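You operate a simulated robot arm through the tools that you are given. There is no shell and no other tool.

You are at the controls of a simulated robot arm. One attempt, no reset.

## Task
Tighten screws one and two of the blue bracket at 3, each with its own driver.
Fine: red driver for one, blue driver for two, one run a screw, both back in their holders; leave three and four; fingers off the turning socket.

Only the result counts: the job must be done as asked and must still hold three seconds after the hand-in. Knocking over, shifting, dropping, spilling or breaking anything else fails it.

## Robot
A 7-joint arm with a two-finger parallel gripper, fixed in place. Base frame: the origin is at the foot of the arm, x ahead of it, y to its left, z up. Readings come in mm, degrees, newtons and seconds.
With the tool pointing down near the work surface it reaches from about 520 to 960 mm from the base axis. Its first joint turns from -166.0 to 166.0 degrees. Payload 3.91 kg.
The TCP is the grasp point between the finger pads, 30 mm short of the fingertips. In the tool frame z runs along the fingers and y along their closing line. Largest opening 110 mm; finger width 20, thickness 10; the body of the gripper, 48 by 112 mm, starts 55 mm behind the TCP.
Orientation is that of the tool frame in the base frame, as a unit quaternion [w, x, y, z]. With the fingers straight down and closing along the base's y, the tool's x points along the base's -x, its y along +y and its z along -z.

## Interface
- The arm moves only by the tool send_rows. Its argument "steps" is a list of rows, each a list of 7 numbers: the shift along the tool's x, y, z in units of 50 mm (1.0 is 50 mm), then the turn, a rotation vector about the tool's x, y, z in units of 8 degrees (1.0 is 8 degrees), then the gripper command, from -1 (fully open) to 1 (shut), values between in proportion. In form: [[x, y, z, ax, ay, az, grip], ...]. A call has 1 to 20 rows; each row shifts and turns the commanded pose from where the row before left it, along the tool's axes as they then stand. A call with a number of a shift or a turn outside -1 to 1 is refused whole. Each row takes 0.2 s and may step no farther than 50 mm and 8.6 degrees from the row before; otherwise, or with a gripper value out of range, the whole call is refused. Where a pose cannot be reached the arm comes as near as it can. A force on the tool above 40 N (or 10 N above the force at the start of the call, whichever is more), or a blocked arm, ends the call early, and 0.2 s more pass. The fingers move at their own pace (about 72 mm/s each) and stop on an object; they squeeze with about 42 N. The grip force told is the motor's: it shows also when the fingers shut on nothing. Time passes only in rows, and 0.2 s behind the last, so rows that do not move let the fingers close. The reply holds the time, the measured pose of the TCP, the force on the tool along the base axes, the opening and the grip force, in the units named above and with some noise, with the torque about the TCP (base axes, N m) and any sound that the robot's microphone picked up.
- Cameras (640 x 400 px; columns grow to the right, rows downward): "scene" is fixed at [218.4, 651, 1637.5]; the picture's right is [-0.77, -0.63, 0.00], its down [-0.42, 0.51, -0.75] and it looks along [0.48, -0.58, -0.66] (base axes); focal length 314 px, centre (320, 200). "wrist" rides on the gripper at [72, 17, -103] in the tool frame; the picture's right is [-0.23, 0.97, 0.00], its down [-0.76, -0.18, -0.62] and it looks along [-0.61, -0.14, 0.78] (tool axes); focal length 222 px, centre (320, 200). There is no depth. A picture from a camera that has moved, and an enlarged one, comes with that camera's place and axes in the base frame and with its lens.
- capture(camera): a new picture of that camera. It takes no simulated time.
- raise_lower(by): slides the trunk up (or, below 0, down) by that many mm; the arm rides with it, the base frame stays. It gives what a move gives, with no picture.
- zoom(camera, box): a new picture of the part [left, top, right, bottom] of that camera's present view, enlarged. It takes no simulated time.
- finish_job(): hands the job in; it is judged then, once.

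Nothing tells you positions but the pictures and the camera data. Unless the task says otherwise, let go and move clear before handing in.

The tools are called after "Request:" as name(argument=value, ...) on one line, values as JSON. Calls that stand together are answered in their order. send_rows: Moves the arm, as the interface text tells. Its arguments: {"type":"object","properties":{"steps":{"type":"array","items":{"type":"array","items":{"type":"number"}}}},"required":["steps"]} The other tools are called the same way: raise_lower (by) slides the trunk up or down; capture (camera) takes a picture; zoom (camera, box) takes an enlarged picture of a part of a camera's view; finish_job () hands the job in.

At the start:

```text
time: 0.0
ee_pos: [323.7, 247.4, 1326.4]
tool_rot: [0.0, -0.001, 1.0, 0.0]
contact_force: [-0.1, 0.6, 0.2]
ft_torque: [0.02, 0.0, 0.0]
opening: 110.0
gripper_force: 0.0
trunk travel left (down, up): [-654.0, 29.0]
```

scene: 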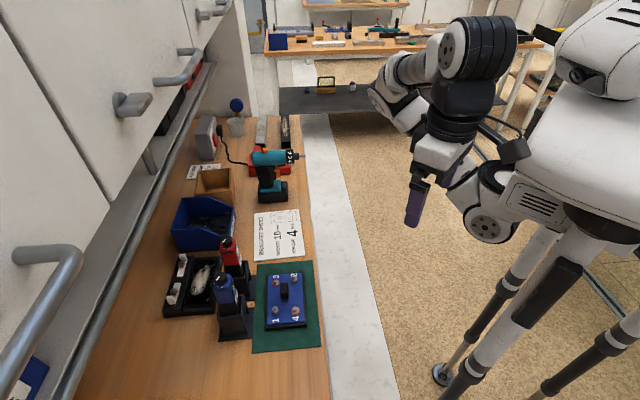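
wrist: 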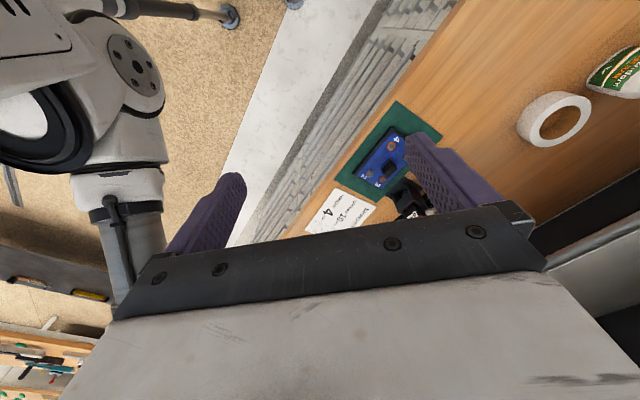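

I see a workbench with a blue bracket on a green mat, and a red and a blue driver in dark holders beside it. I'll look closer before I move.

Request:
zoom(camera="scene", box=[150, 220, 340, 360])

Request:
zoom(camera="scene", box=[160, 90, 340, 270])

Request:
zoom(camera="wrist", box=[290, 80, 470, 240])

```text
2.86 times, centred on (245, 290) of scene
camera zoom: at [218.4, 651.0, 1637.5], right [-0.77, -0.63, 0.0], down [-0.42, 0.51, -0.75], along [0.48, -0.58, -0.66], focal length 897 px, centre (534, -57)
```

zoom: 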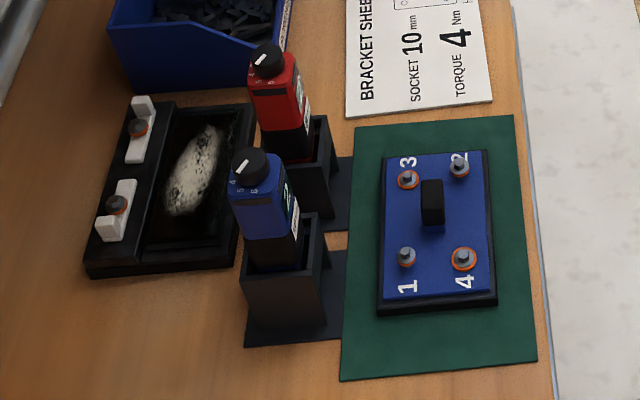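

```text
2.22 times, centred on (250, 180) of scene
camera zoom: at [218.4, 651.0, 1637.5], right [-0.77, -0.63, 0.0], down [-0.42, 0.51, -0.75], along [0.48, -0.58, -0.66], focal length 698 px, centre (476, 244)
```

zoom: 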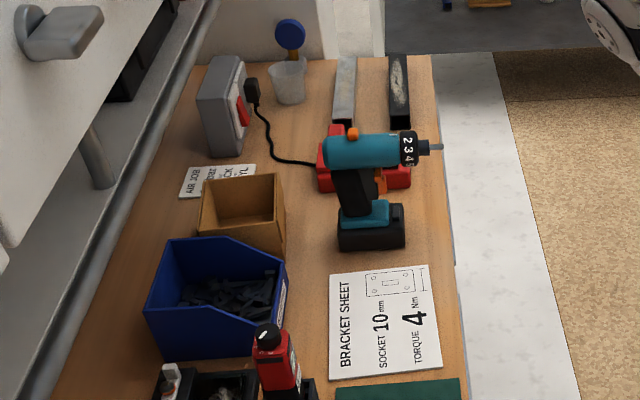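

```text
2.50 times, centred on (380, 160) of wrist
camera zoom: at [250.3, 264.3, 1429.3], right [0.23, 0.97, 0.0], down [0.76, -0.18, 0.62], along [0.61, -0.14, -0.78], focal length 555 px, centre (170, 300)
```

zoom: 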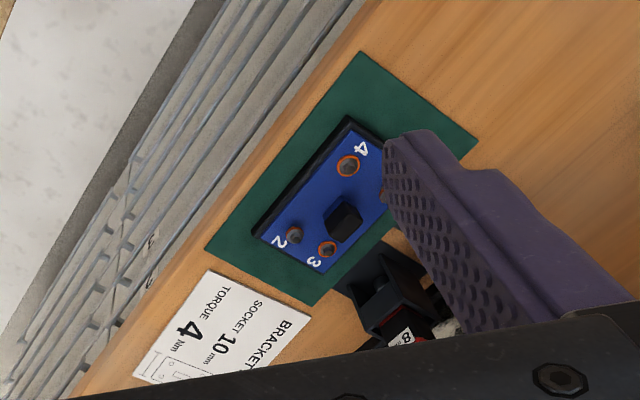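

The drivers stand in open holders with a dial on top of each. I need close views of the dials and labels.

Request:
zoom(camera="scene", box=[205, 225, 255, 265])

Request:
zoom(camera="scene", box=[205, 260, 265, 310])

Request:
zoom(camera="scene", box=[260, 260, 320, 335])

Request:
zoom(camera="scene", box=[155, 245, 245, 325])

Request:
zoom(camera="scene", box=[245, 200, 310, 265])

Request:
zoom(camera="scene", box=[180, 80, 310, 200])

Request:
zoom(camera="scene", box=[260, 0, 460, 120])

```text
10.00 times, centred on (230, 245) of scene
camera zoom: at [218.4, 651.0, 1637.5], right [-0.77, -0.63, 0.0], down [-0.42, 0.51, -0.75], along [0.48, -0.58, -0.66], focal length 3140 px, centre (1220, -250)
```

zoom: 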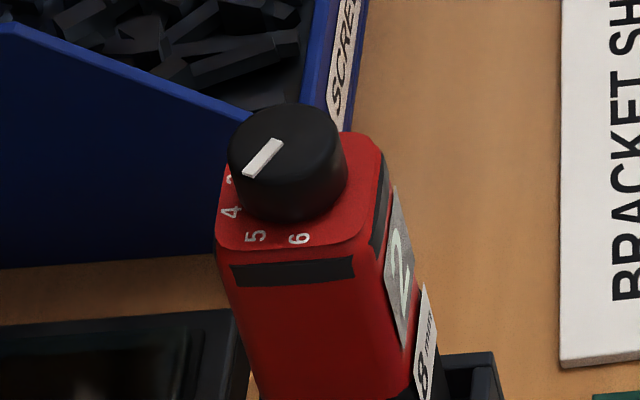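

```text
8.00 times, centred on (235, 285) of scene
camera zoom: at [218.4, 651.0, 1637.5], right [-0.77, -0.63, 0.0], down [-0.42, 0.51, -0.75], along [0.48, -0.58, -0.66], focal length 2512 px, centre (1000, -480)
```

zoom: 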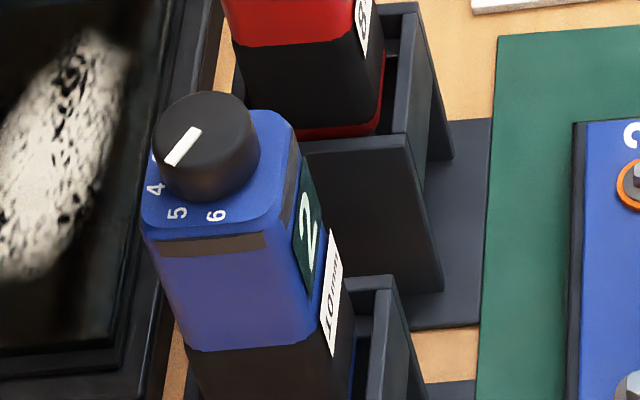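

```text
5.33 times, centred on (290, 298) of scene
camera zoom: at [218.4, 651.0, 1637.5], right [-0.77, -0.63, 0.0], down [-0.42, 0.51, -0.75], along [0.48, -0.58, -0.66], focal length 1675 px, centre (480, -320)
```

zoom: 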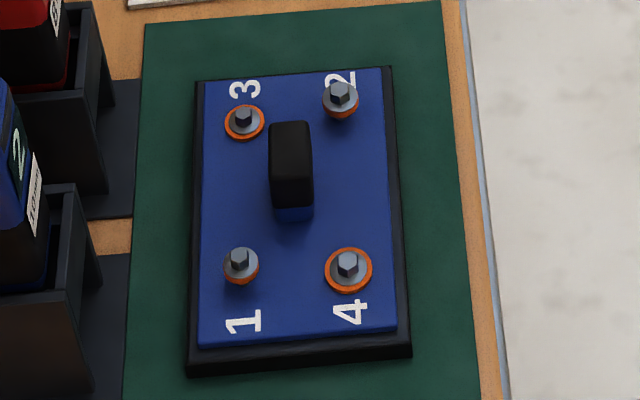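

```text
5.00 times, centred on (200, 285) of scene
camera zoom: at [218.4, 651.0, 1637.5], right [-0.77, -0.63, 0.0], down [-0.42, 0.51, -0.75], along [0.48, -0.58, -0.66], focal length 1570 px, centre (920, -225)
```

zoom: 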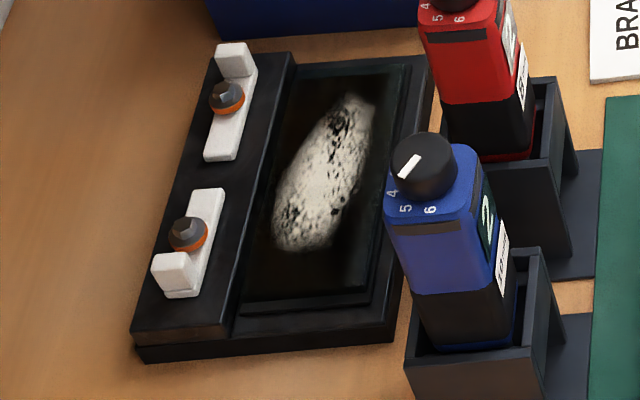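

```text
6.15 times, centred on (278, 232) of scene
camera zoom: at [218.4, 651.0, 1637.5], right [-0.77, -0.63, 0.0], down [-0.42, 0.51, -0.75], along [0.48, -0.58, -0.66], focal length 1932 px, centre (582, 0)
```

zoom: 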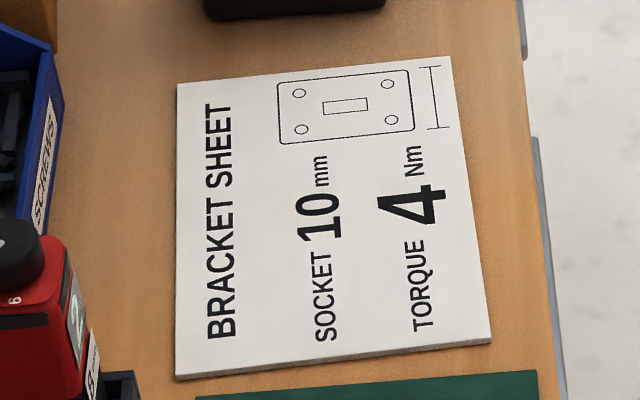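

```text
3.33 times, centred on (245, 140) of scene
camera zoom: at [218.4, 651.0, 1637.5], right [-0.77, -0.63, 0.0], down [-0.42, 0.51, -0.75], along [0.48, -0.58, -0.66], focal length 1047 px, centre (570, 400)
```

zoom: 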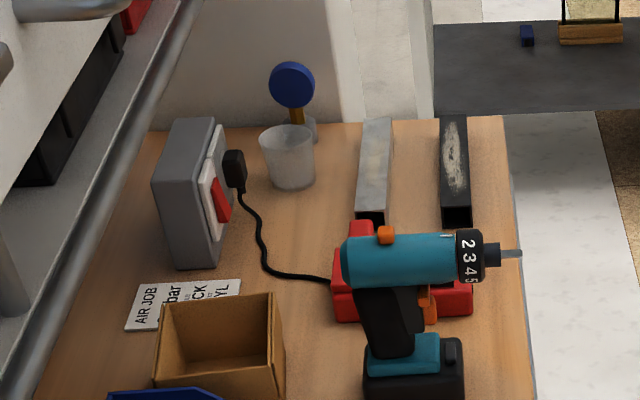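

```text
3.20 times, centred on (360, 60) of scene
camera zoom: at [218.4, 651.0, 1637.5], right [-0.77, -0.63, 0.0], down [-0.42, 0.51, -0.75], along [0.48, -0.58, -0.66], focal length 1005 px, centre (192, 648)
```

zoom: 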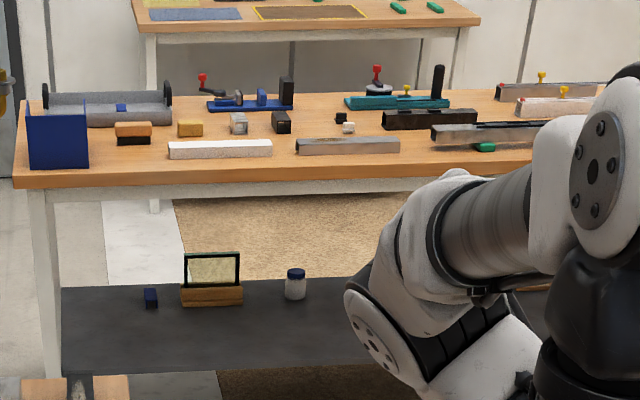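

Triangulating from both views puts screw 4 near (521, 380, 928). The drivers carry 8 mm (red) and 10 mm (blue) labels, a display reading 2, and a torque dial that should go to 3. I'll move the wrist camera over them for a better look.

Request:
send_rows(steps=[[-0.72, 0.64, 0, 0, 0, 0, -1], [-0.72, 0.64, 0, 0, 0, 0, -1], [-0.72, 0.64, 0, 0, 0, 0, -1], [-0.72, 0.64, 0, 0, 0, 0, -1], [-0.72, 0.64, 0, 0, 0, 0, -1]])

Request:
capture(camera="wrist")

Request:
capture(camera="scene")

```text
time: 1.2
ee_pos: [502.8, 407.1, 1315.2]
tool_rot: [0.0, 0.0, 1.0, 0.002]
contact_force: [0.2, 0.4, 0.0]
ft_torque: [0.0, 0.02, -0.02]
opening: 109.8
gripper_force: 0.1
out of reach, approached as far as the arm can: row 4, 5
trunk travel left (down, up): [-654.0, 29.0]
```

```text
taken
camera wrist: at [429.5, 423.1, 1418.2], right [0.23, 0.97, 0.0], down [0.76, -0.18, 0.62], along [0.61, -0.14, -0.78], focal length 222 px, centre (320, 200)
```

wrist: 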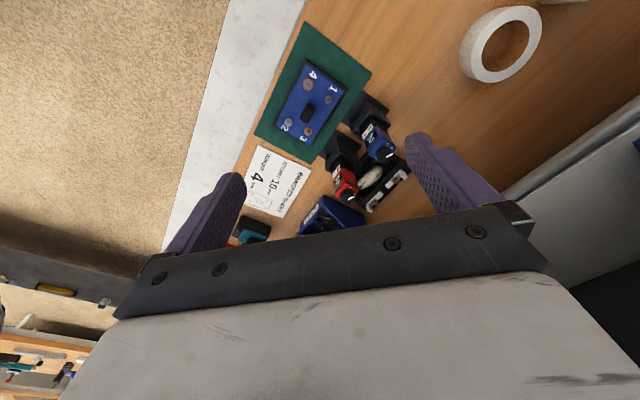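

```text
taken
```

scene: 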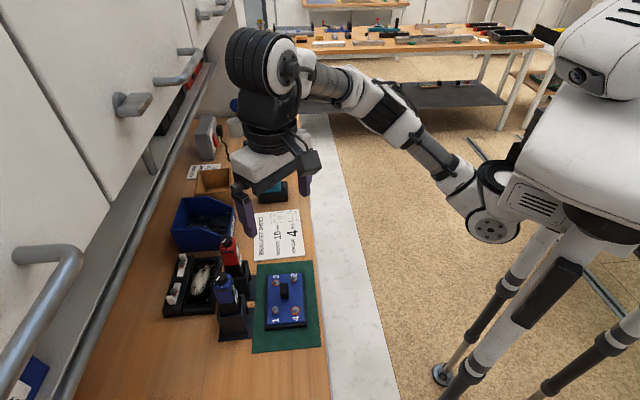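

The pose is at the edge of the arm's reach here, so the trunk has to come down later. First I'll enlarge the wrist view.

Request:
zoom(camera="wrist", box=[310, 90, 420, 220])

Request:
zoom(camera="wrist", box=[250, 20, 380, 160])

Request:
zoom(camera="scene", box=[150, 90, 340, 340])

```text
3.08 times, centred on (365, 155) of wrist
camera zoom: at [429.5, 423.1, 1418.2], right [0.23, 0.97, 0.0], down [0.76, -0.18, 0.62], along [0.61, -0.14, -0.78], focal length 684 px, centre (182, 338)
```

zoom: 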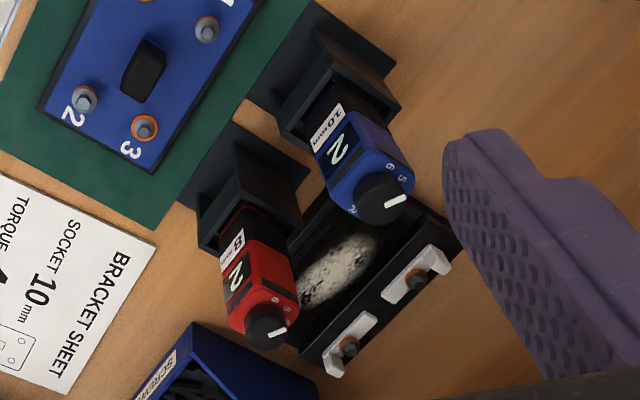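

```text
2.86 times, centred on (315, 90) of wrist
camera zoom: at [429.5, 423.1, 1418.2], right [0.23, 0.97, 0.0], down [0.76, -0.18, 0.62], along [0.61, -0.14, -0.78], focal length 635 px, centre (334, 514)
```

zoom: 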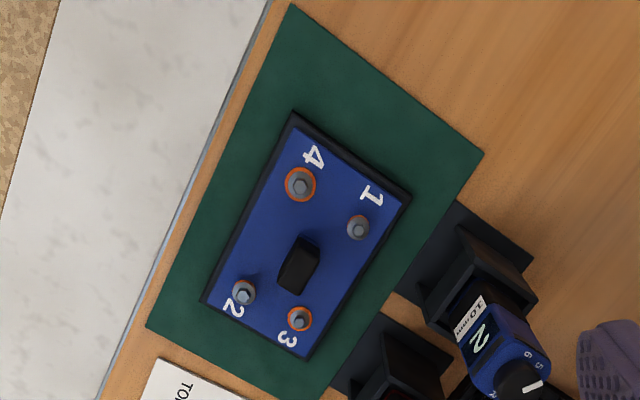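

```text
1.60 times, centred on (245, 215) of scene
camera zoom: at [218.4, 651.0, 1637.5], right [-0.77, -0.63, 0.0], down [-0.42, 0.51, -0.75], along [0.48, -0.58, -0.66], focal length 502 px, centre (440, 176)
```

zoom: 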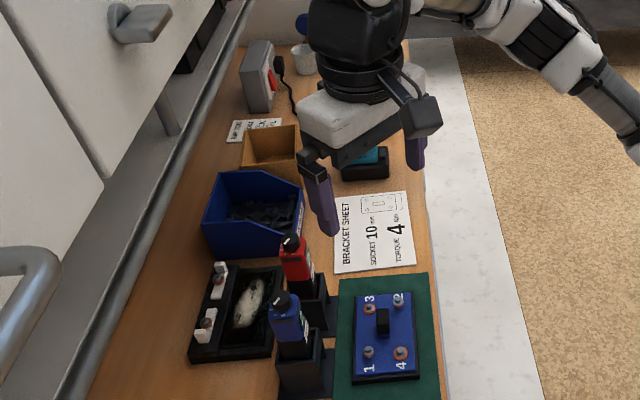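

Estimates: the blue knob top is near (611, 488, 1103), the red near (685, 416, 1100), screw 1 near (556, 413, 938) and screw 2 near (580, 319, 938). I'll lower the trunk in a safe step and look from closer.

Request:
raise_lower(by=-130)

Request:
capture(camera="wrist")

Request:
capture(camera="scene")

```text
time: 2.8
ee_pos: [501.4, 406.6, 1185.6]
tool_rot: [0.0, 0.0, 1.0, 0.003]
contact_force: [0.9, -0.1, 0.0]
ft_torque: [-0.02, -0.03, -0.03]
opening: 110.0
gripper_force: 0.2
trunk travel left (down, up): [-524.0, 159.0]
```

```text
taken
camera wrist: at [428.5, 422.3, 1289.0], right [0.23, 0.97, 0.0], down [0.76, -0.18, 0.62], along [0.61, -0.14, -0.78], focal length 222 px, centre (320, 200)
```

wrist: 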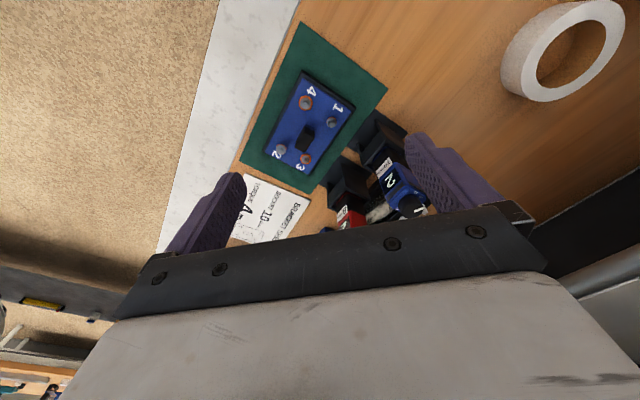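

```text
taken
```

scene: 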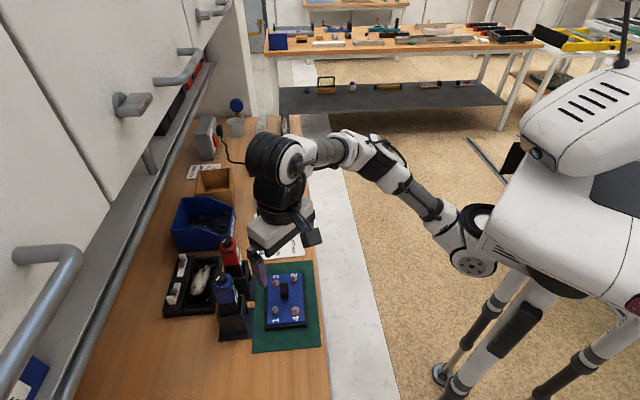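

The arm rides down with the trunk, so I'll raise the arm relative to it and then lower the trunk further to gain reach.

Request:
send_rows(steps=[[0, 0, -0.9, 0, 0, 0, -1], [0, 0, -0.9, 0, 0, 0, -1], [0, 0, -0.9, 0, 0, 0, -1], [0, 0, -0.9, 0, 0, 0, -1]])

Request:
raise_lower(by=-180)

Request:
capture(camera="scene")

```text
time: 3.8
ee_pos: [502.1, 407.7, 1184.5]
tool_rot: [0.0, 0.0, 1.0, 0.002]
contact_force: [-0.3, -0.3, 0.0]
ft_torque: [-0.02, 0.0, -0.03]
opening: 110.1
gripper_force: 0.0
out of reach, approached as far as the arm can: row 1, 2, 3, 4
trunk travel left (down, up): [-524.0, 159.0]
```

```text
time: 5.8
ee_pos: [502.0, 407.8, 1004.6]
tool_rot: [0.0, 0.0, 1.0, 0.003]
contact_force: [-0.1, 0.5, 0.3]
ft_torque: [0.01, 0.04, -0.02]
opening: 109.9
gripper_force: 0.0
trunk travel left (down, up): [-344.0, 339.0]
```

```text
taken
```

scene: 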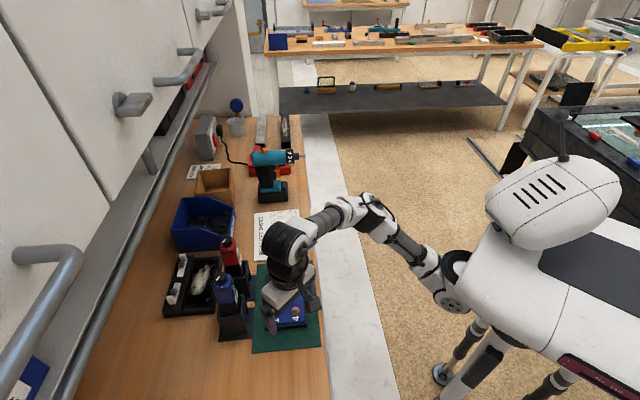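

Going up was out of reach, so the arm does better with the trunk high. While I'm low I'll take a side look at the drivers, then go back up.

Request:
capture(camera="wrist")

Request:
zoom(camera="wrist", box=[230, 60, 430, 240])

Request:
raise_lower(by=310)

```text
taken
camera wrist: at [428.6, 422.3, 1108.9], right [0.23, 0.97, 0.0], down [0.76, -0.18, 0.62], along [0.61, -0.14, -0.78], focal length 222 px, centre (320, 200)
```

wrist: 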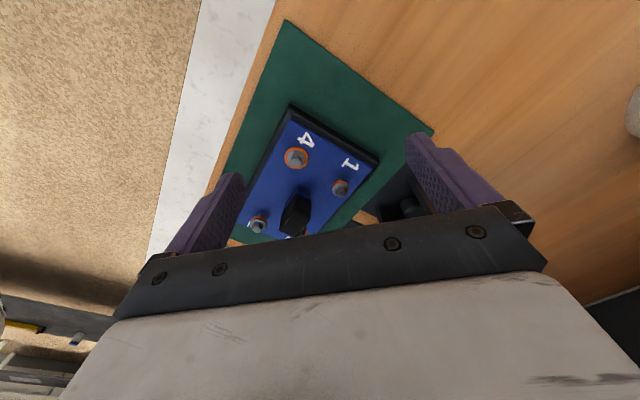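

```text
2.22 times, centred on (330, 150) of wrist
camera zoom: at [428.6, 422.3, 1108.9], right [0.23, 0.97, 0.0], down [0.76, -0.18, 0.62], along [0.61, -0.14, -0.78], focal length 494 px, centre (298, 311)
```

zoom: 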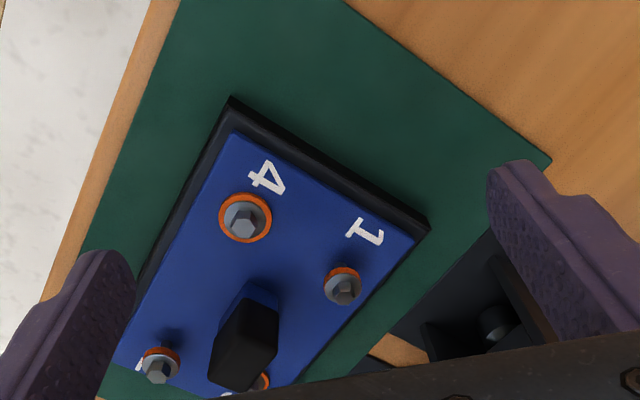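

```text
time: 8.9
ee_pos: [502.0, 407.1, 1315.2]
tool_rot: [0.0, 0.0, 1.0, 0.003]
contact_force: [-0.2, 0.0, -0.3]
ft_torque: [-0.03, -0.02, -0.01]
opening: 110.1
gripper_force: 0.0
trunk travel left (down, up): [-654.0, 29.0]
```

Trunk is back at the top, and the screws agree across views (1 near (555, 413), 2 near (581, 318)). Next I lower the arm and move over the drivers to read the dials from above.

Request:
send_rows(steps=[[0, 0, 0.83, 0, 0, 0, -1], [0, 0, 0.83, 0, 0, 0, -1], [0, 0, 0.83, 0, 0, 0, -1], [-0.92, 0.15, 0, 0, 0, 0, -1], [-0.92, 0.15, 0, 0, 0, 0, -1], [-0.92, 0.15, 0, 0, 0, 0, -1]])

Request:
capture(camera="wrist")

Request:
zoom(camera="wrist", box=[250, 40, 440, 210])

```text
time: 10.3
ee_pos: [640.3, 428.7, 1189.1]
tool_rot: [-0.001, 0.0, 1.0, 0.001]
contact_force: [-0.1, 0.7, 0.6]
ft_torque: [0.01, 0.01, 0.0]
opening: 110.1
gripper_force: 0.1
trunk travel left (down, up): [-654.0, 29.0]
```

```text
taken
camera wrist: at [567.8, 444.9, 1293.3], right [0.23, 0.97, 0.0], down [0.76, -0.18, 0.62], along [0.61, -0.14, -0.78], focal length 222 px, centre (320, 200)
```

wrist: 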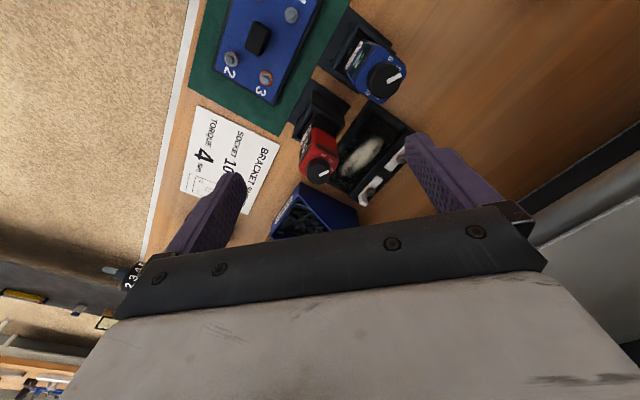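

```text
2.35 times, centred on (345, 125) of wrist
camera zoom: at [567.8, 444.9, 1293.3], right [0.23, 0.97, 0.0], down [0.76, -0.18, 0.62], along [0.61, -0.14, -0.78], focal length 523 px, centre (261, 376)
```

zoom: 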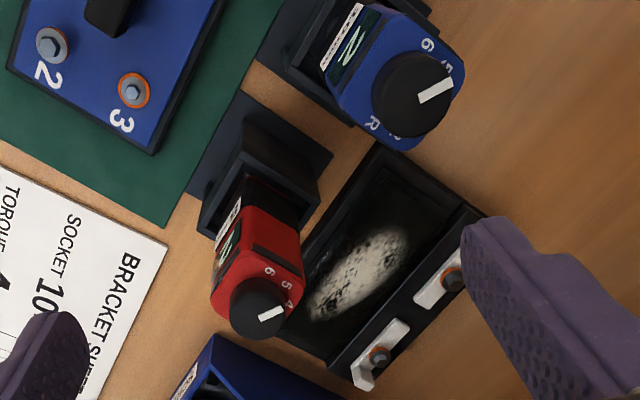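

Request:
zoom(camera="wrist", box=[340, 30, 415, 110])

Request:
zoom(camera="wrist", box=[290, 110, 350, 190])

```text
5.00 times, centred on (378, 70) of wrist
camera zoom: at [567.8, 444.9, 1293.3], right [0.23, 0.97, 0.0], down [0.76, -0.18, 0.62], along [0.61, -0.14, -0.78], focal length 1111 px, centre (32, 850)
```

zoom: 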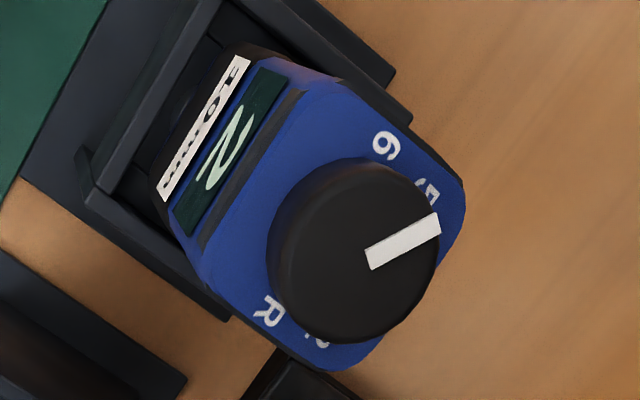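

```text
5.00 times, centred on (320, 150) of wrist
camera zoom: at [567.8, 444.9, 1293.3], right [0.23, 0.97, 0.0], down [0.76, -0.18, 0.62], along [0.61, -0.14, -0.78], focal length 1111 px, centre (320, 450)
```

zoom: 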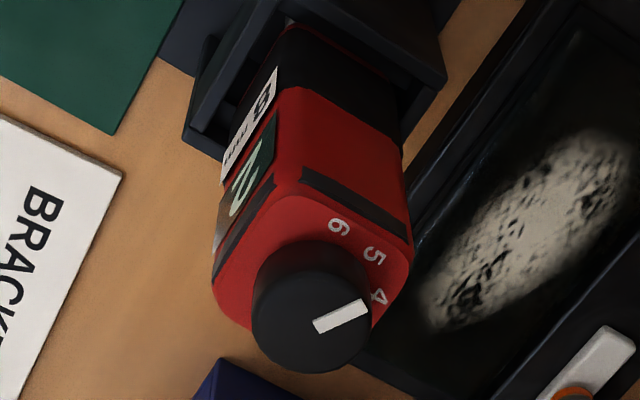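

Both dials carry the marks R, 2 to 6 at about 45° spacing, and both pointers seem to sit near 5, while both displays read 2. I'll yaw 45° to line up with the drivers and look straight down on the blue dial.

Request:
send_rows(steps=[[0, 0, 0, 0, 0, -0.9375, -1], [0, 0, 0, 0, 0, -0.9375, -1], [0, 0, 0, 0, 0, -0.9375, -1], [0, 0, 0, 0, 0, -0.9375, -1], [0, 0, 0, 0, 0, -0.9375, -1], [0, 0, 0, 0, 0, -0.9375, -1]])

Request:
capture(camera="wrist")

Request:
zoom(camera="wrist", box=[220, 0, 420, 200])

```text
time: 11.7
ee_pos: [639.0, 429.2, 1190.0]
tool_rot: [0.001, -0.384, 0.923, 0.002]
contact_force: [0.0, -0.5, 0.5]
ft_torque: [0.01, 0.01, -0.01]
opening: 110.2
gripper_force: 0.2
trunk travel left (down, up): [-654.0, 29.0]
```

```text
taken
camera wrist: at [575.5, 388.8, 1293.8], right [-0.53, 0.85, 0.0], down [0.66, 0.41, 0.62], along [0.53, 0.33, -0.78], focal length 222 px, centre (320, 200)
```

wrist: 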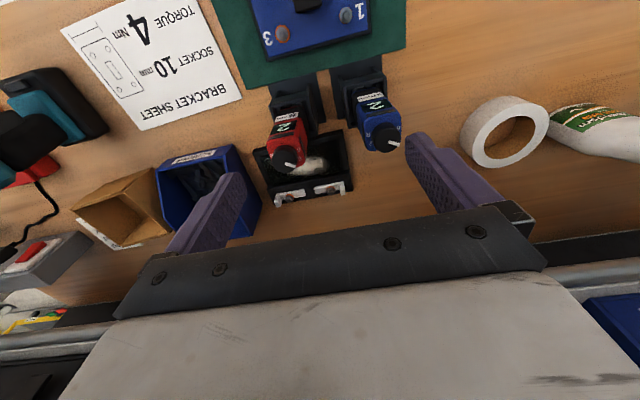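

```text
2.00 times, centred on (320, 100) of wrist
camera zoom: at [575.5, 388.8, 1293.8], right [-0.53, 0.85, 0.0], down [0.66, 0.41, 0.62], along [0.53, 0.33, -0.78], focal length 444 px, centre (320, 400)
```

zoom: 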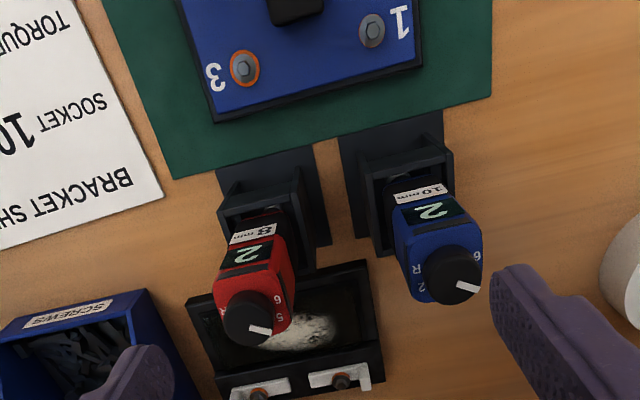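

Request:
send_rows(steps=[[-0.63, 0.295, 0, 0, 0, 0, -1], [-0.63, 0.295, 0, 0, 0, 0, -1], [-0.63, 0.295, 0, 0, 0, 0, -1]])

Request:
zoom(camera="wrist", box=[260, 0, 380, 80])

Request:
capture(camera="wrist")

Request:
capture(camera="scene")

```text
time: 12.5
ee_pos: [668.1, 519.4, 1189.5]
tool_rot: [0.001, -0.384, 0.923, 0.001]
contact_force: [-0.7, 0.2, 1.3]
ft_torque: [0.03, 0.04, 0.03]
opening: 110.1
gripper_force: 0.1
out of reach, approached as far as the arm can: row 3
trunk travel left (down, up): [-654.0, 29.0]
```

```text
5.00 times, centred on (320, 40) of wrist
camera zoom: at [603.4, 479.1, 1292.4], right [-0.53, 0.85, 0.0], down [0.66, 0.41, 0.62], along [0.53, 0.33, -0.78], focal length 1111 px, centre (320, 1000)
```

zoom: 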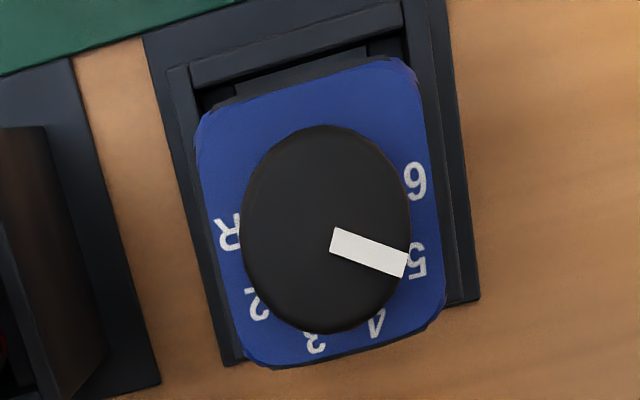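

```text
taken
camera wrist: at [603.4, 479.1, 1292.4], right [-0.53, 0.85, 0.0], down [0.66, 0.41, 0.62], along [0.53, 0.33, -0.78], focal length 222 px, centre (320, 200)
```

wrist: 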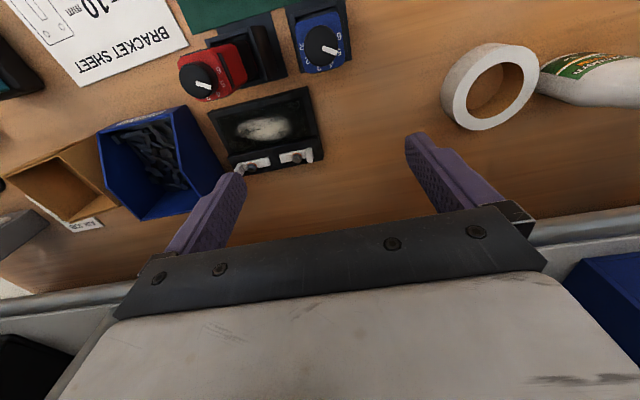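

```text
taken
```

scene: 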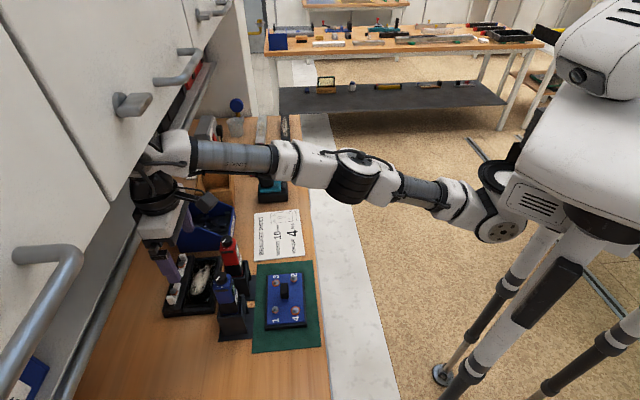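

The overhead view shows R, 2, 3, 4, 5, 6 around the dial with the pointer near 5, and the blue knob axis near (615, 488). I'll centre over it with the fingers partly open and check alignment.

Request:
send_rows(steps=[[0.6, 0.16, 0, 0, 0, 0, -0.09], [0.6, 0.16, 0, 0, 0, 0, -0.09], [0, 0, 0, 0, 0, 0, -0.09]])

Request:
capture(camera="wrist")

Request:
zoom(camera="wrist", box=[240, 60, 400, 220])

Request:
capture(camera="scene")

```text
time: 13.3
ee_pos: [613.4, 486.8, 1187.6]
tool_rot: [0.0, -0.382, 0.924, 0.001]
contact_force: [0.1, -0.1, -0.2]
ft_torque: [0.01, -0.04, 0.02]
opening: 59.9
gripper_force: 0.1
trunk travel left (down, up): [-654.0, 29.0]
```

```text
taken
camera wrist: at [549.0, 446.0, 1292.5], right [-0.53, 0.85, 0.0], down [0.66, 0.41, 0.62], along [0.53, 0.33, -0.78], focal length 222 px, centre (320, 200)
```

wrist: 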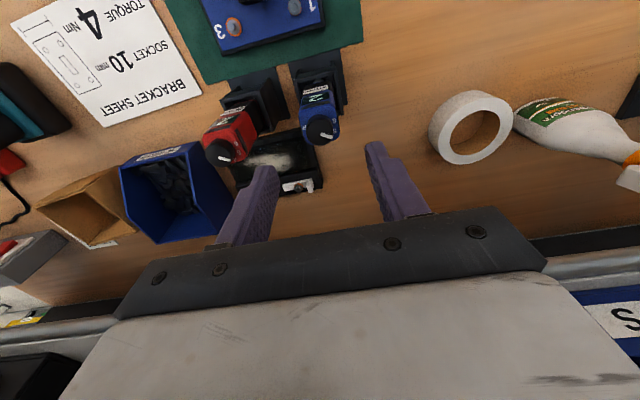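

```text
2.50 times, centred on (320, 140) of wrist
camera zoom: at [549.0, 446.0, 1292.5], right [-0.53, 0.85, 0.0], down [0.66, 0.41, 0.62], along [0.53, 0.33, -0.78], focal length 555 px, centre (320, 350)
```

zoom: 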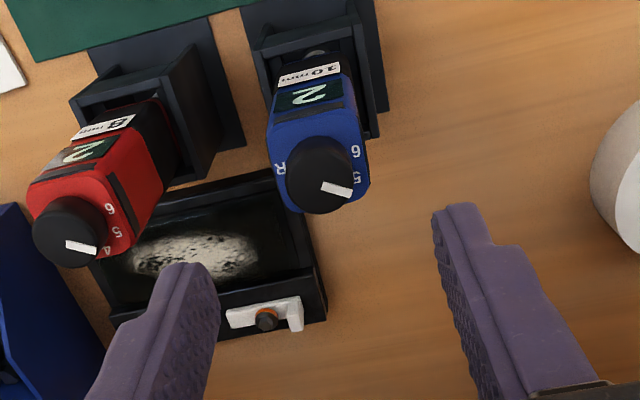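

```text
taken
```

scene: 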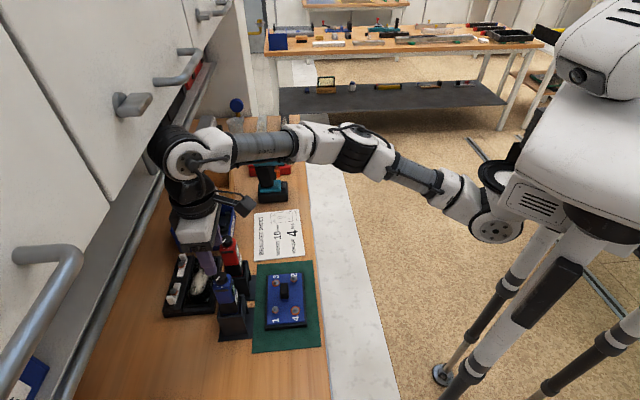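

Re-triangulating on the pointer ends gives the blue knob top at z about 1099, axis near (615, 487.5). I'll lower the fingertips to about 10 mm below the knob top and close on it.

Request:
send_rows(steps=[[-0.035, -0.015, 0.8, 0, 0, 0, -0.09], [0, 0, 0.3, 0, 0, 0, -0.09], [0, 0, 0.27, 0, 0, 0, -0.09], [0, 0, 0, 0, 0, 0, -0.09]])

Request:
capture(camera="wrist")

Request:
zoom(camera="scene", box=[180, 220, 280, 320])

Request:
zoom(camera="wrist", box=[240, 100, 400, 220])

```text
time: 14.3
ee_pos: [616.5, 487.7, 1121.8]
tool_rot: [0.001, -0.383, 0.924, 0.002]
contact_force: [0.7, -0.3, -0.3]
ft_torque: [-0.03, -0.01, -0.01]
opening: 60.0
gripper_force: 0.1
trunk travel left (down, up): [-654.0, 29.0]
```

```text
taken
camera wrist: at [552.0, 447.8, 1225.1], right [-0.53, 0.85, 0.0], down [0.66, 0.41, 0.62], along [0.53, 0.33, -0.78], focal length 222 px, centre (320, 200)
```

wrist: 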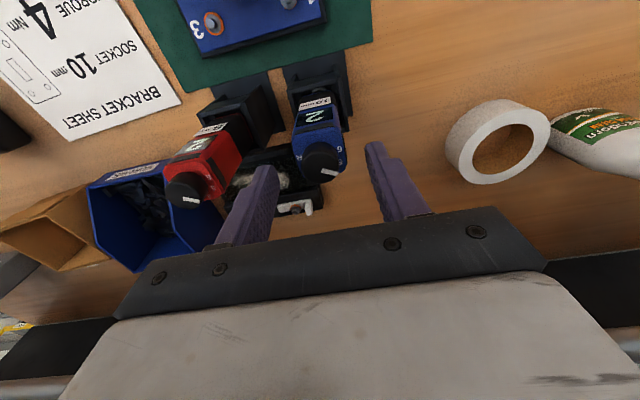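

```text
4.00 times, centred on (230, 270) of scene
camera zoom: at [218.4, 651.0, 1637.5], right [-0.77, -0.63, 0.0], down [-0.42, 0.51, -0.75], along [0.48, -0.58, -0.66], focal length 1256 px, centre (680, -80)
```

zoom: 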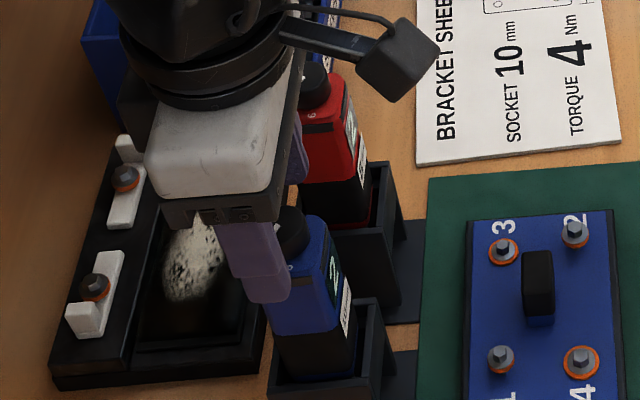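

```text
3.33 times, centred on (320, 160) of wrist
camera zoom: at [552.0, 447.8, 1225.1], right [-0.53, 0.85, 0.0], down [0.66, 0.41, 0.62], along [0.53, 0.33, -0.78], focal length 740 px, centre (320, 333)
```

zoom: 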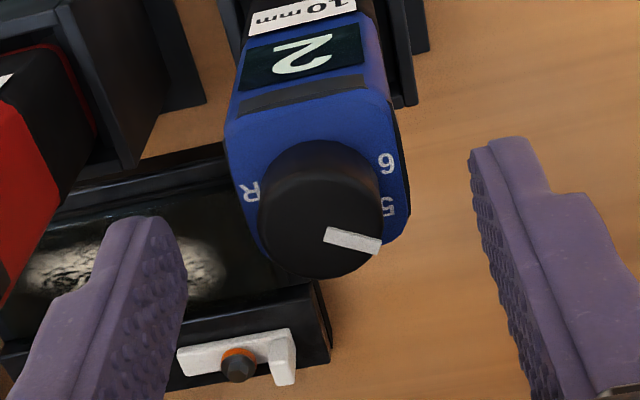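

The fingers are centred on the blue knob, whose top is at about 1100 with the body top near 1086. I'll go down another 2.5 mm and close on the knob.

Request:
send_rows(steps=[[0.015, 0, 0.05, 0, 0, 0, -0.09], [0, 0, 0, 0, 0, 0, 0.2], [0, 0, 0, 0, 0, 0, 0.5], [0, 0, 0, 0, 0, 0, 0.7], [0, 0, 0, 0, 0, 0, 0.7]])

Request:
zoom(camera="wrist", box=[240, 80, 400, 220])

```text
time: 15.5
ee_pos: [614.2, 486.4, 1119.1]
tool_rot: [0.001, -0.383, 0.924, 0.003]
contact_force: [-0.4, 0.4, -0.4]
ft_torque: [-0.02, -0.01, 0.0]
opening: 23.6
gripper_force: 42.6
trunk travel left (down, up): [-654.0, 29.0]
```

```text
2.86 times, centred on (320, 150) of wrist
camera zoom: at [551.5, 447.3, 1222.6], right [-0.53, 0.85, 0.0], down [0.66, 0.41, 0.62], along [0.53, 0.33, -0.78], focal length 635 px, centre (320, 343)
```

zoom: 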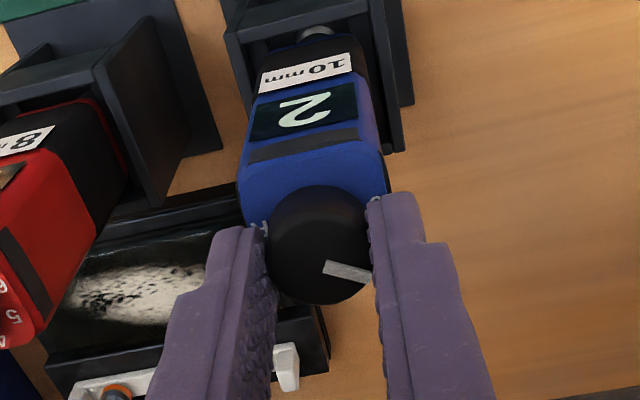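

The fingers hold the knob (opening 23.6 mm). I'll turn it clockwise in small steps and watch the display.

Request:
send_rows(steps=[[0, 0, 0, 0, 0, 0.75, 0.7], [0, 0, 0, 0, 0, 0.75, 0.7], [0, 0, 0, 0, 0, 0.75, 0.7], [0, 0, 0, 0, 0, 0, 0.7]])

Request:
zoom(camera="wrist", box=[240, 80, 400, 220])

Request:
zoom(camera="scene", box=[190, 240, 270, 320])

```text
time: 16.5
ee_pos: [615.6, 487.4, 1118.5]
tool_rot: [0.0, -0.233, 0.973, 0.002]
contact_force: [-0.6, -0.5, -0.6]
ft_torque: [0.01, 0.08, 0.0]
opening: 23.5
gripper_force: 41.5
trunk travel left (down, up): [-654.0, 29.0]
```

```text
2.86 times, centred on (320, 150) of wrist
camera zoom: at [543.0, 469.2, 1222.8], right [-0.24, 0.97, 0.0], down [0.76, 0.18, 0.62], along [0.6, 0.15, -0.78], focal length 635 px, centre (320, 343)
```

zoom: 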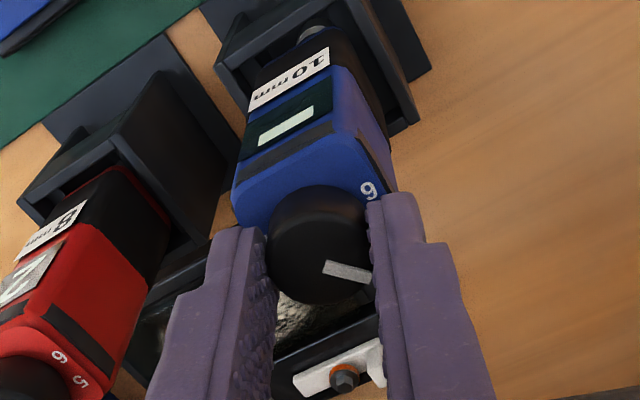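

```text
5.00 times, centred on (230, 280) of scene
camera zoom: at [218.4, 651.0, 1637.5], right [-0.77, -0.63, 0.0], down [-0.42, 0.51, -0.75], along [0.48, -0.58, -0.66], focal length 1570 px, centre (770, -200)
```

zoom: 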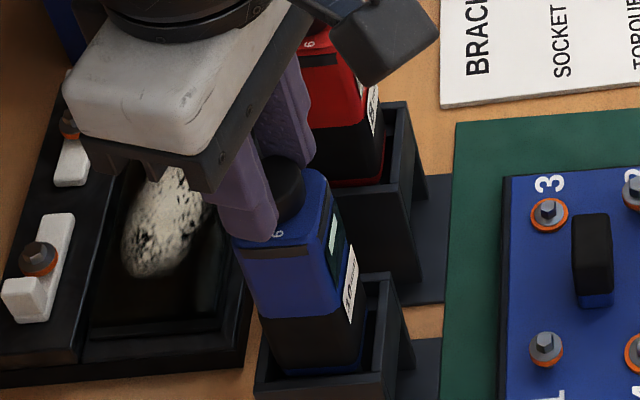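

The display went from 2 to a dash, so it tracks the setting and the detents lie about 45° apart. I'll keep turning to see what comes next.

Request:
send_rows(steps=[[0, 0, 0, 0, 0, 0.75, 0.7], [0, 0, 0, 0, 0, 0.75, 0.7], [0, 0, 0, 0, 0, 0.75, 0.7], [0, 0, 0, 0, 0, 0, 0.7]])

Request:
zoom(camera="wrist", box=[240, 80, 400, 220])

```text
time: 17.5
ee_pos: [615.6, 488.7, 1118.9]
tool_rot: [0.001, -0.077, 0.997, 0.002]
contact_force: [0.2, -0.7, 0.5]
ft_torque: [-0.09, -0.09, 0.02]
opening: 23.7
gripper_force: 42.0
trunk travel left (down, up): [-654.0, 29.0]
```

```text
2.86 times, centred on (320, 150) of wrist
camera zoom: at [541.2, 492.9, 1222.9], right [0.07, 1.0, 0.0], down [0.78, -0.06, 0.62], along [0.62, -0.04, -0.78], focal length 635 px, centre (320, 343)
```

zoom: 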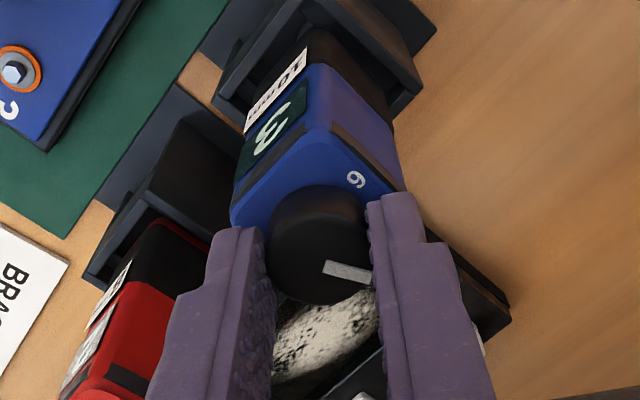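

Request:
zoom(camera="wrist", box=[290, 90, 350, 140])

Request:
zoom(camera="scene", box=[215, 265, 255, 305])

```text
8.00 times, centred on (320, 115) of wrist
camera zoom: at [541.2, 492.9, 1222.9], right [0.07, 1.0, 0.0], down [0.78, -0.06, 0.62], along [0.62, -0.04, -0.78], focal length 1777 px, centre (320, 880)
```

zoom: 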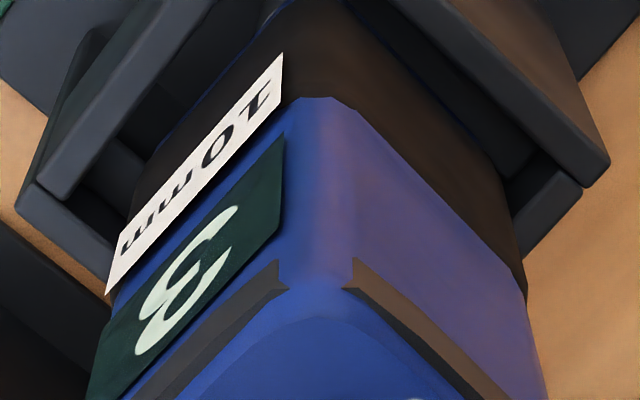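

```text
10.00 times, centred on (235, 285) of scene
camera zoom: at [218.4, 651.0, 1637.5], right [-0.77, -0.63, 0.0], down [-0.42, 0.51, -0.75], along [0.48, -0.58, -0.66], focal length 3140 px, centre (1170, -650)
```

zoom: 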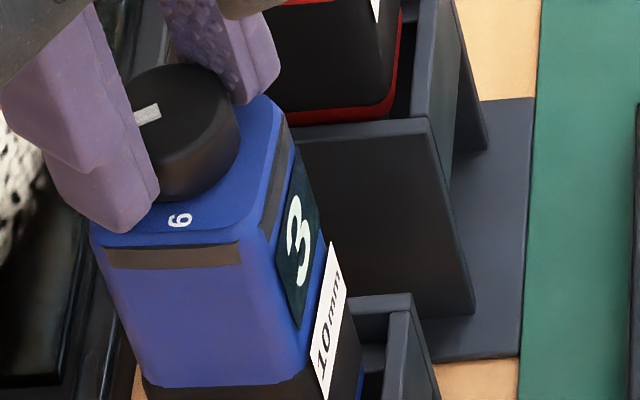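

Both cameras show the blue display reading 3, with the pointer about 4° short of the mark centre. I'll add 4°, release and rise to check that it holds.

Request:
send_rows(steps=[[0, 0, 0, 0, 0, 0.5, 0.7], [0, 0, 0, 0, 0, 0, 0.7], [0, 0, 0, 0, 0, 0, 0.3], [0, 0, 0, 0, 0, 0, -0.09], [0, 0, 0, 0, 0, 0, -0.09], [0, 0, -0.6, 0, 0, 0, -0.09], [0, 0, -0.8, 0, 0, 0, -0.09]])

Request:
zoom(camera="wrist", box=[240, 60, 400, 220])

Request:
zoom(camera="scene", box=[205, 260, 265, 310])

```text
time: 19.1
ee_pos: [616.5, 487.1, 1189.4]
tool_rot: [0.0, -0.043, 0.999, 0.003]
contact_force: [-0.7, 0.5, 0.5]
ft_torque: [0.02, -0.01, -0.01]
opening: 59.7
gripper_force: 0.1
trunk travel left (down, up): [-654.0, 29.0]
```

```text
2.50 times, centred on (320, 140) of wrist
camera zoom: at [541.9, 495.9, 1293.6], right [0.14, 0.99, 0.0], down [0.77, -0.11, 0.62], along [0.62, -0.08, -0.78], focal length 555 px, centre (320, 350)
```

zoom: 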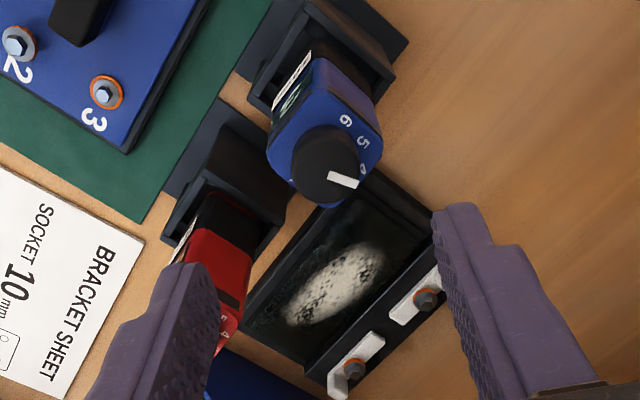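

```text
8.00 times, centred on (235, 285) of scene
camera zoom: at [218.4, 651.0, 1637.5], right [-0.77, -0.63, 0.0], down [-0.42, 0.51, -0.75], along [0.48, -0.58, -0.66], focal length 2512 px, centre (1000, -480)
```

zoom: 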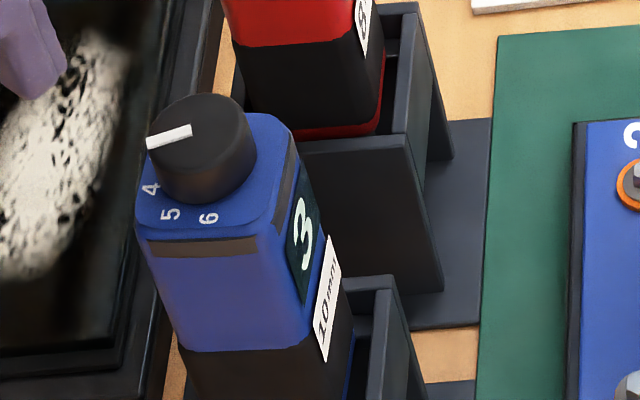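

Blue is set: its display holds at 3. Now I turn the hand back and centre over the red knob near (686.5, 415.5).

Request:
send_rows(steps=[[0, 0, 0, 0, 0, -1.0, -0.09], [0, 0, 0, 0, 0, -1.0, -0.09], [0, 0, 0, 0, 0, -1.0, -0.09], [0, 0, 0, 0, 0, -1.0, -0.09], [0, 0, 0, 0, 0, -1.0, -0.09], [0, -0.67, 0, 0, 0, 0, -0.09], [0, -0.67, 0, 0, 0, 0, -0.09], [0, -0.67, 0, 0, 0, 0, -0.09], [0, 0, 0, 0, 0, 0, -0.09]])

Request:
zoom(camera="wrist", box=[240, 60, 400, 220])

Request:
capture(camera="scene")

```text
time: 21.1
ee_pos: [684.3, 419.6, 1186.5]
tool_rot: [0.001, -0.383, 0.924, 0.003]
contact_force: [0.1, -0.3, 0.6]
ft_torque: [-0.01, -0.01, 0.02]
opening: 60.0
gripper_force: 0.0
trunk travel left (down, up): [-654.0, 29.0]
```

```text
2.50 times, centred on (320, 140) of wrist
camera zoom: at [621.2, 378.3, 1291.5], right [-0.53, 0.85, 0.0], down [0.66, 0.41, 0.62], along [0.53, 0.33, -0.78], focal length 555 px, centre (320, 350)
```

zoom: 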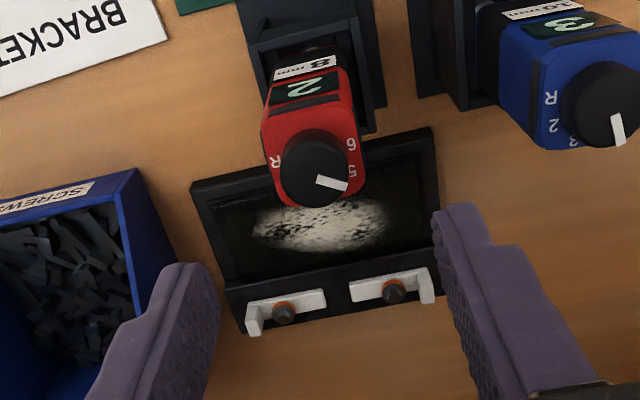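

```text
taken
```

scene: 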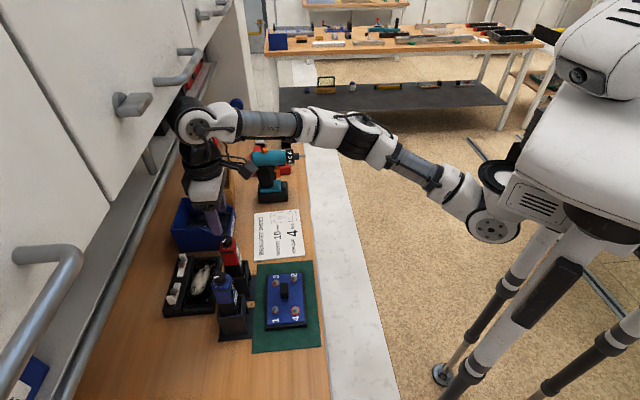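

Red shows 2 with its pointer at the same angle as blue had. I'll shift about 3.5 mm to centre, descend and check before closing.

Request:
send_rows(steps=[[0, -0.06, 0.8, 0, 0, 0, -0.09], [0, 0, 0.3, 0, 0, 0, -0.09], [0, 0, 0.22, 0, 0, 0, -0.09], [0, 0, 0, 0, 0, 0, -0.09]])

Request:
zoom(camera="wrist", box=[240, 100, 400, 220])

```text
time: 22.1
ee_pos: [688.7, 416.9, 1123.5]
tool_rot: [0.001, -0.383, 0.924, 0.003]
contact_force: [0.2, 0.1, 0.5]
ft_torque: [-0.03, -0.01, -0.05]
opening: 60.0
gripper_force: 0.1
trunk travel left (down, up): [-654.0, 29.0]
```

```text
3.33 times, centred on (320, 160) of wrist
camera zoom: at [624.7, 375.4, 1227.4], right [-0.53, 0.85, 0.0], down [0.66, 0.41, 0.62], along [0.53, 0.33, -0.78], focal length 740 px, centre (320, 333)
```

zoom: 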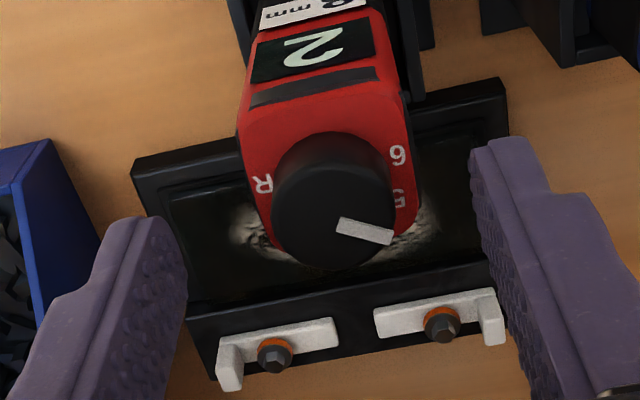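

Request:
send_rows(steps=[[0.03, 0.045, 0.09, 0, 0, 0, -0.09], [0, 0, 0, 0, 0, 0, 0.2], [0, 0, 0, 0, 0, 0, 0.5], [0, 0, 0, 0, 0, 0, 0.7], [0, 0, 0, 0, 0, 0, 0.7]])

Request:
zoom(camera="wrist", box=[240, 80, 400, 220])

```text
time: 23.3
ee_pos: [686.0, 415.3, 1119.4]
tool_rot: [0.001, -0.384, 0.924, 0.003]
contact_force: [-0.5, -0.5, -0.5]
ft_torque: [0.0, -0.03, 0.02]
opening: 23.5
gripper_force: 42.1
trunk travel left (down, up): [-654.0, 29.0]
```

```text
2.86 times, centred on (320, 150) of wrist
camera zoom: at [621.2, 376.1, 1223.0], right [-0.53, 0.85, 0.0], down [0.66, 0.41, 0.62], along [0.53, 0.33, -0.78], focal length 635 px, centre (320, 343)
```

zoom: 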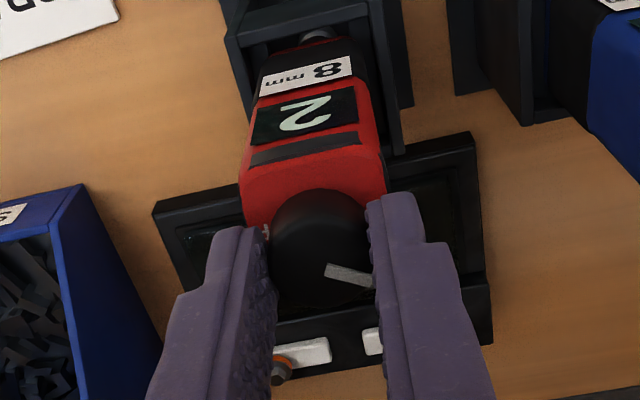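

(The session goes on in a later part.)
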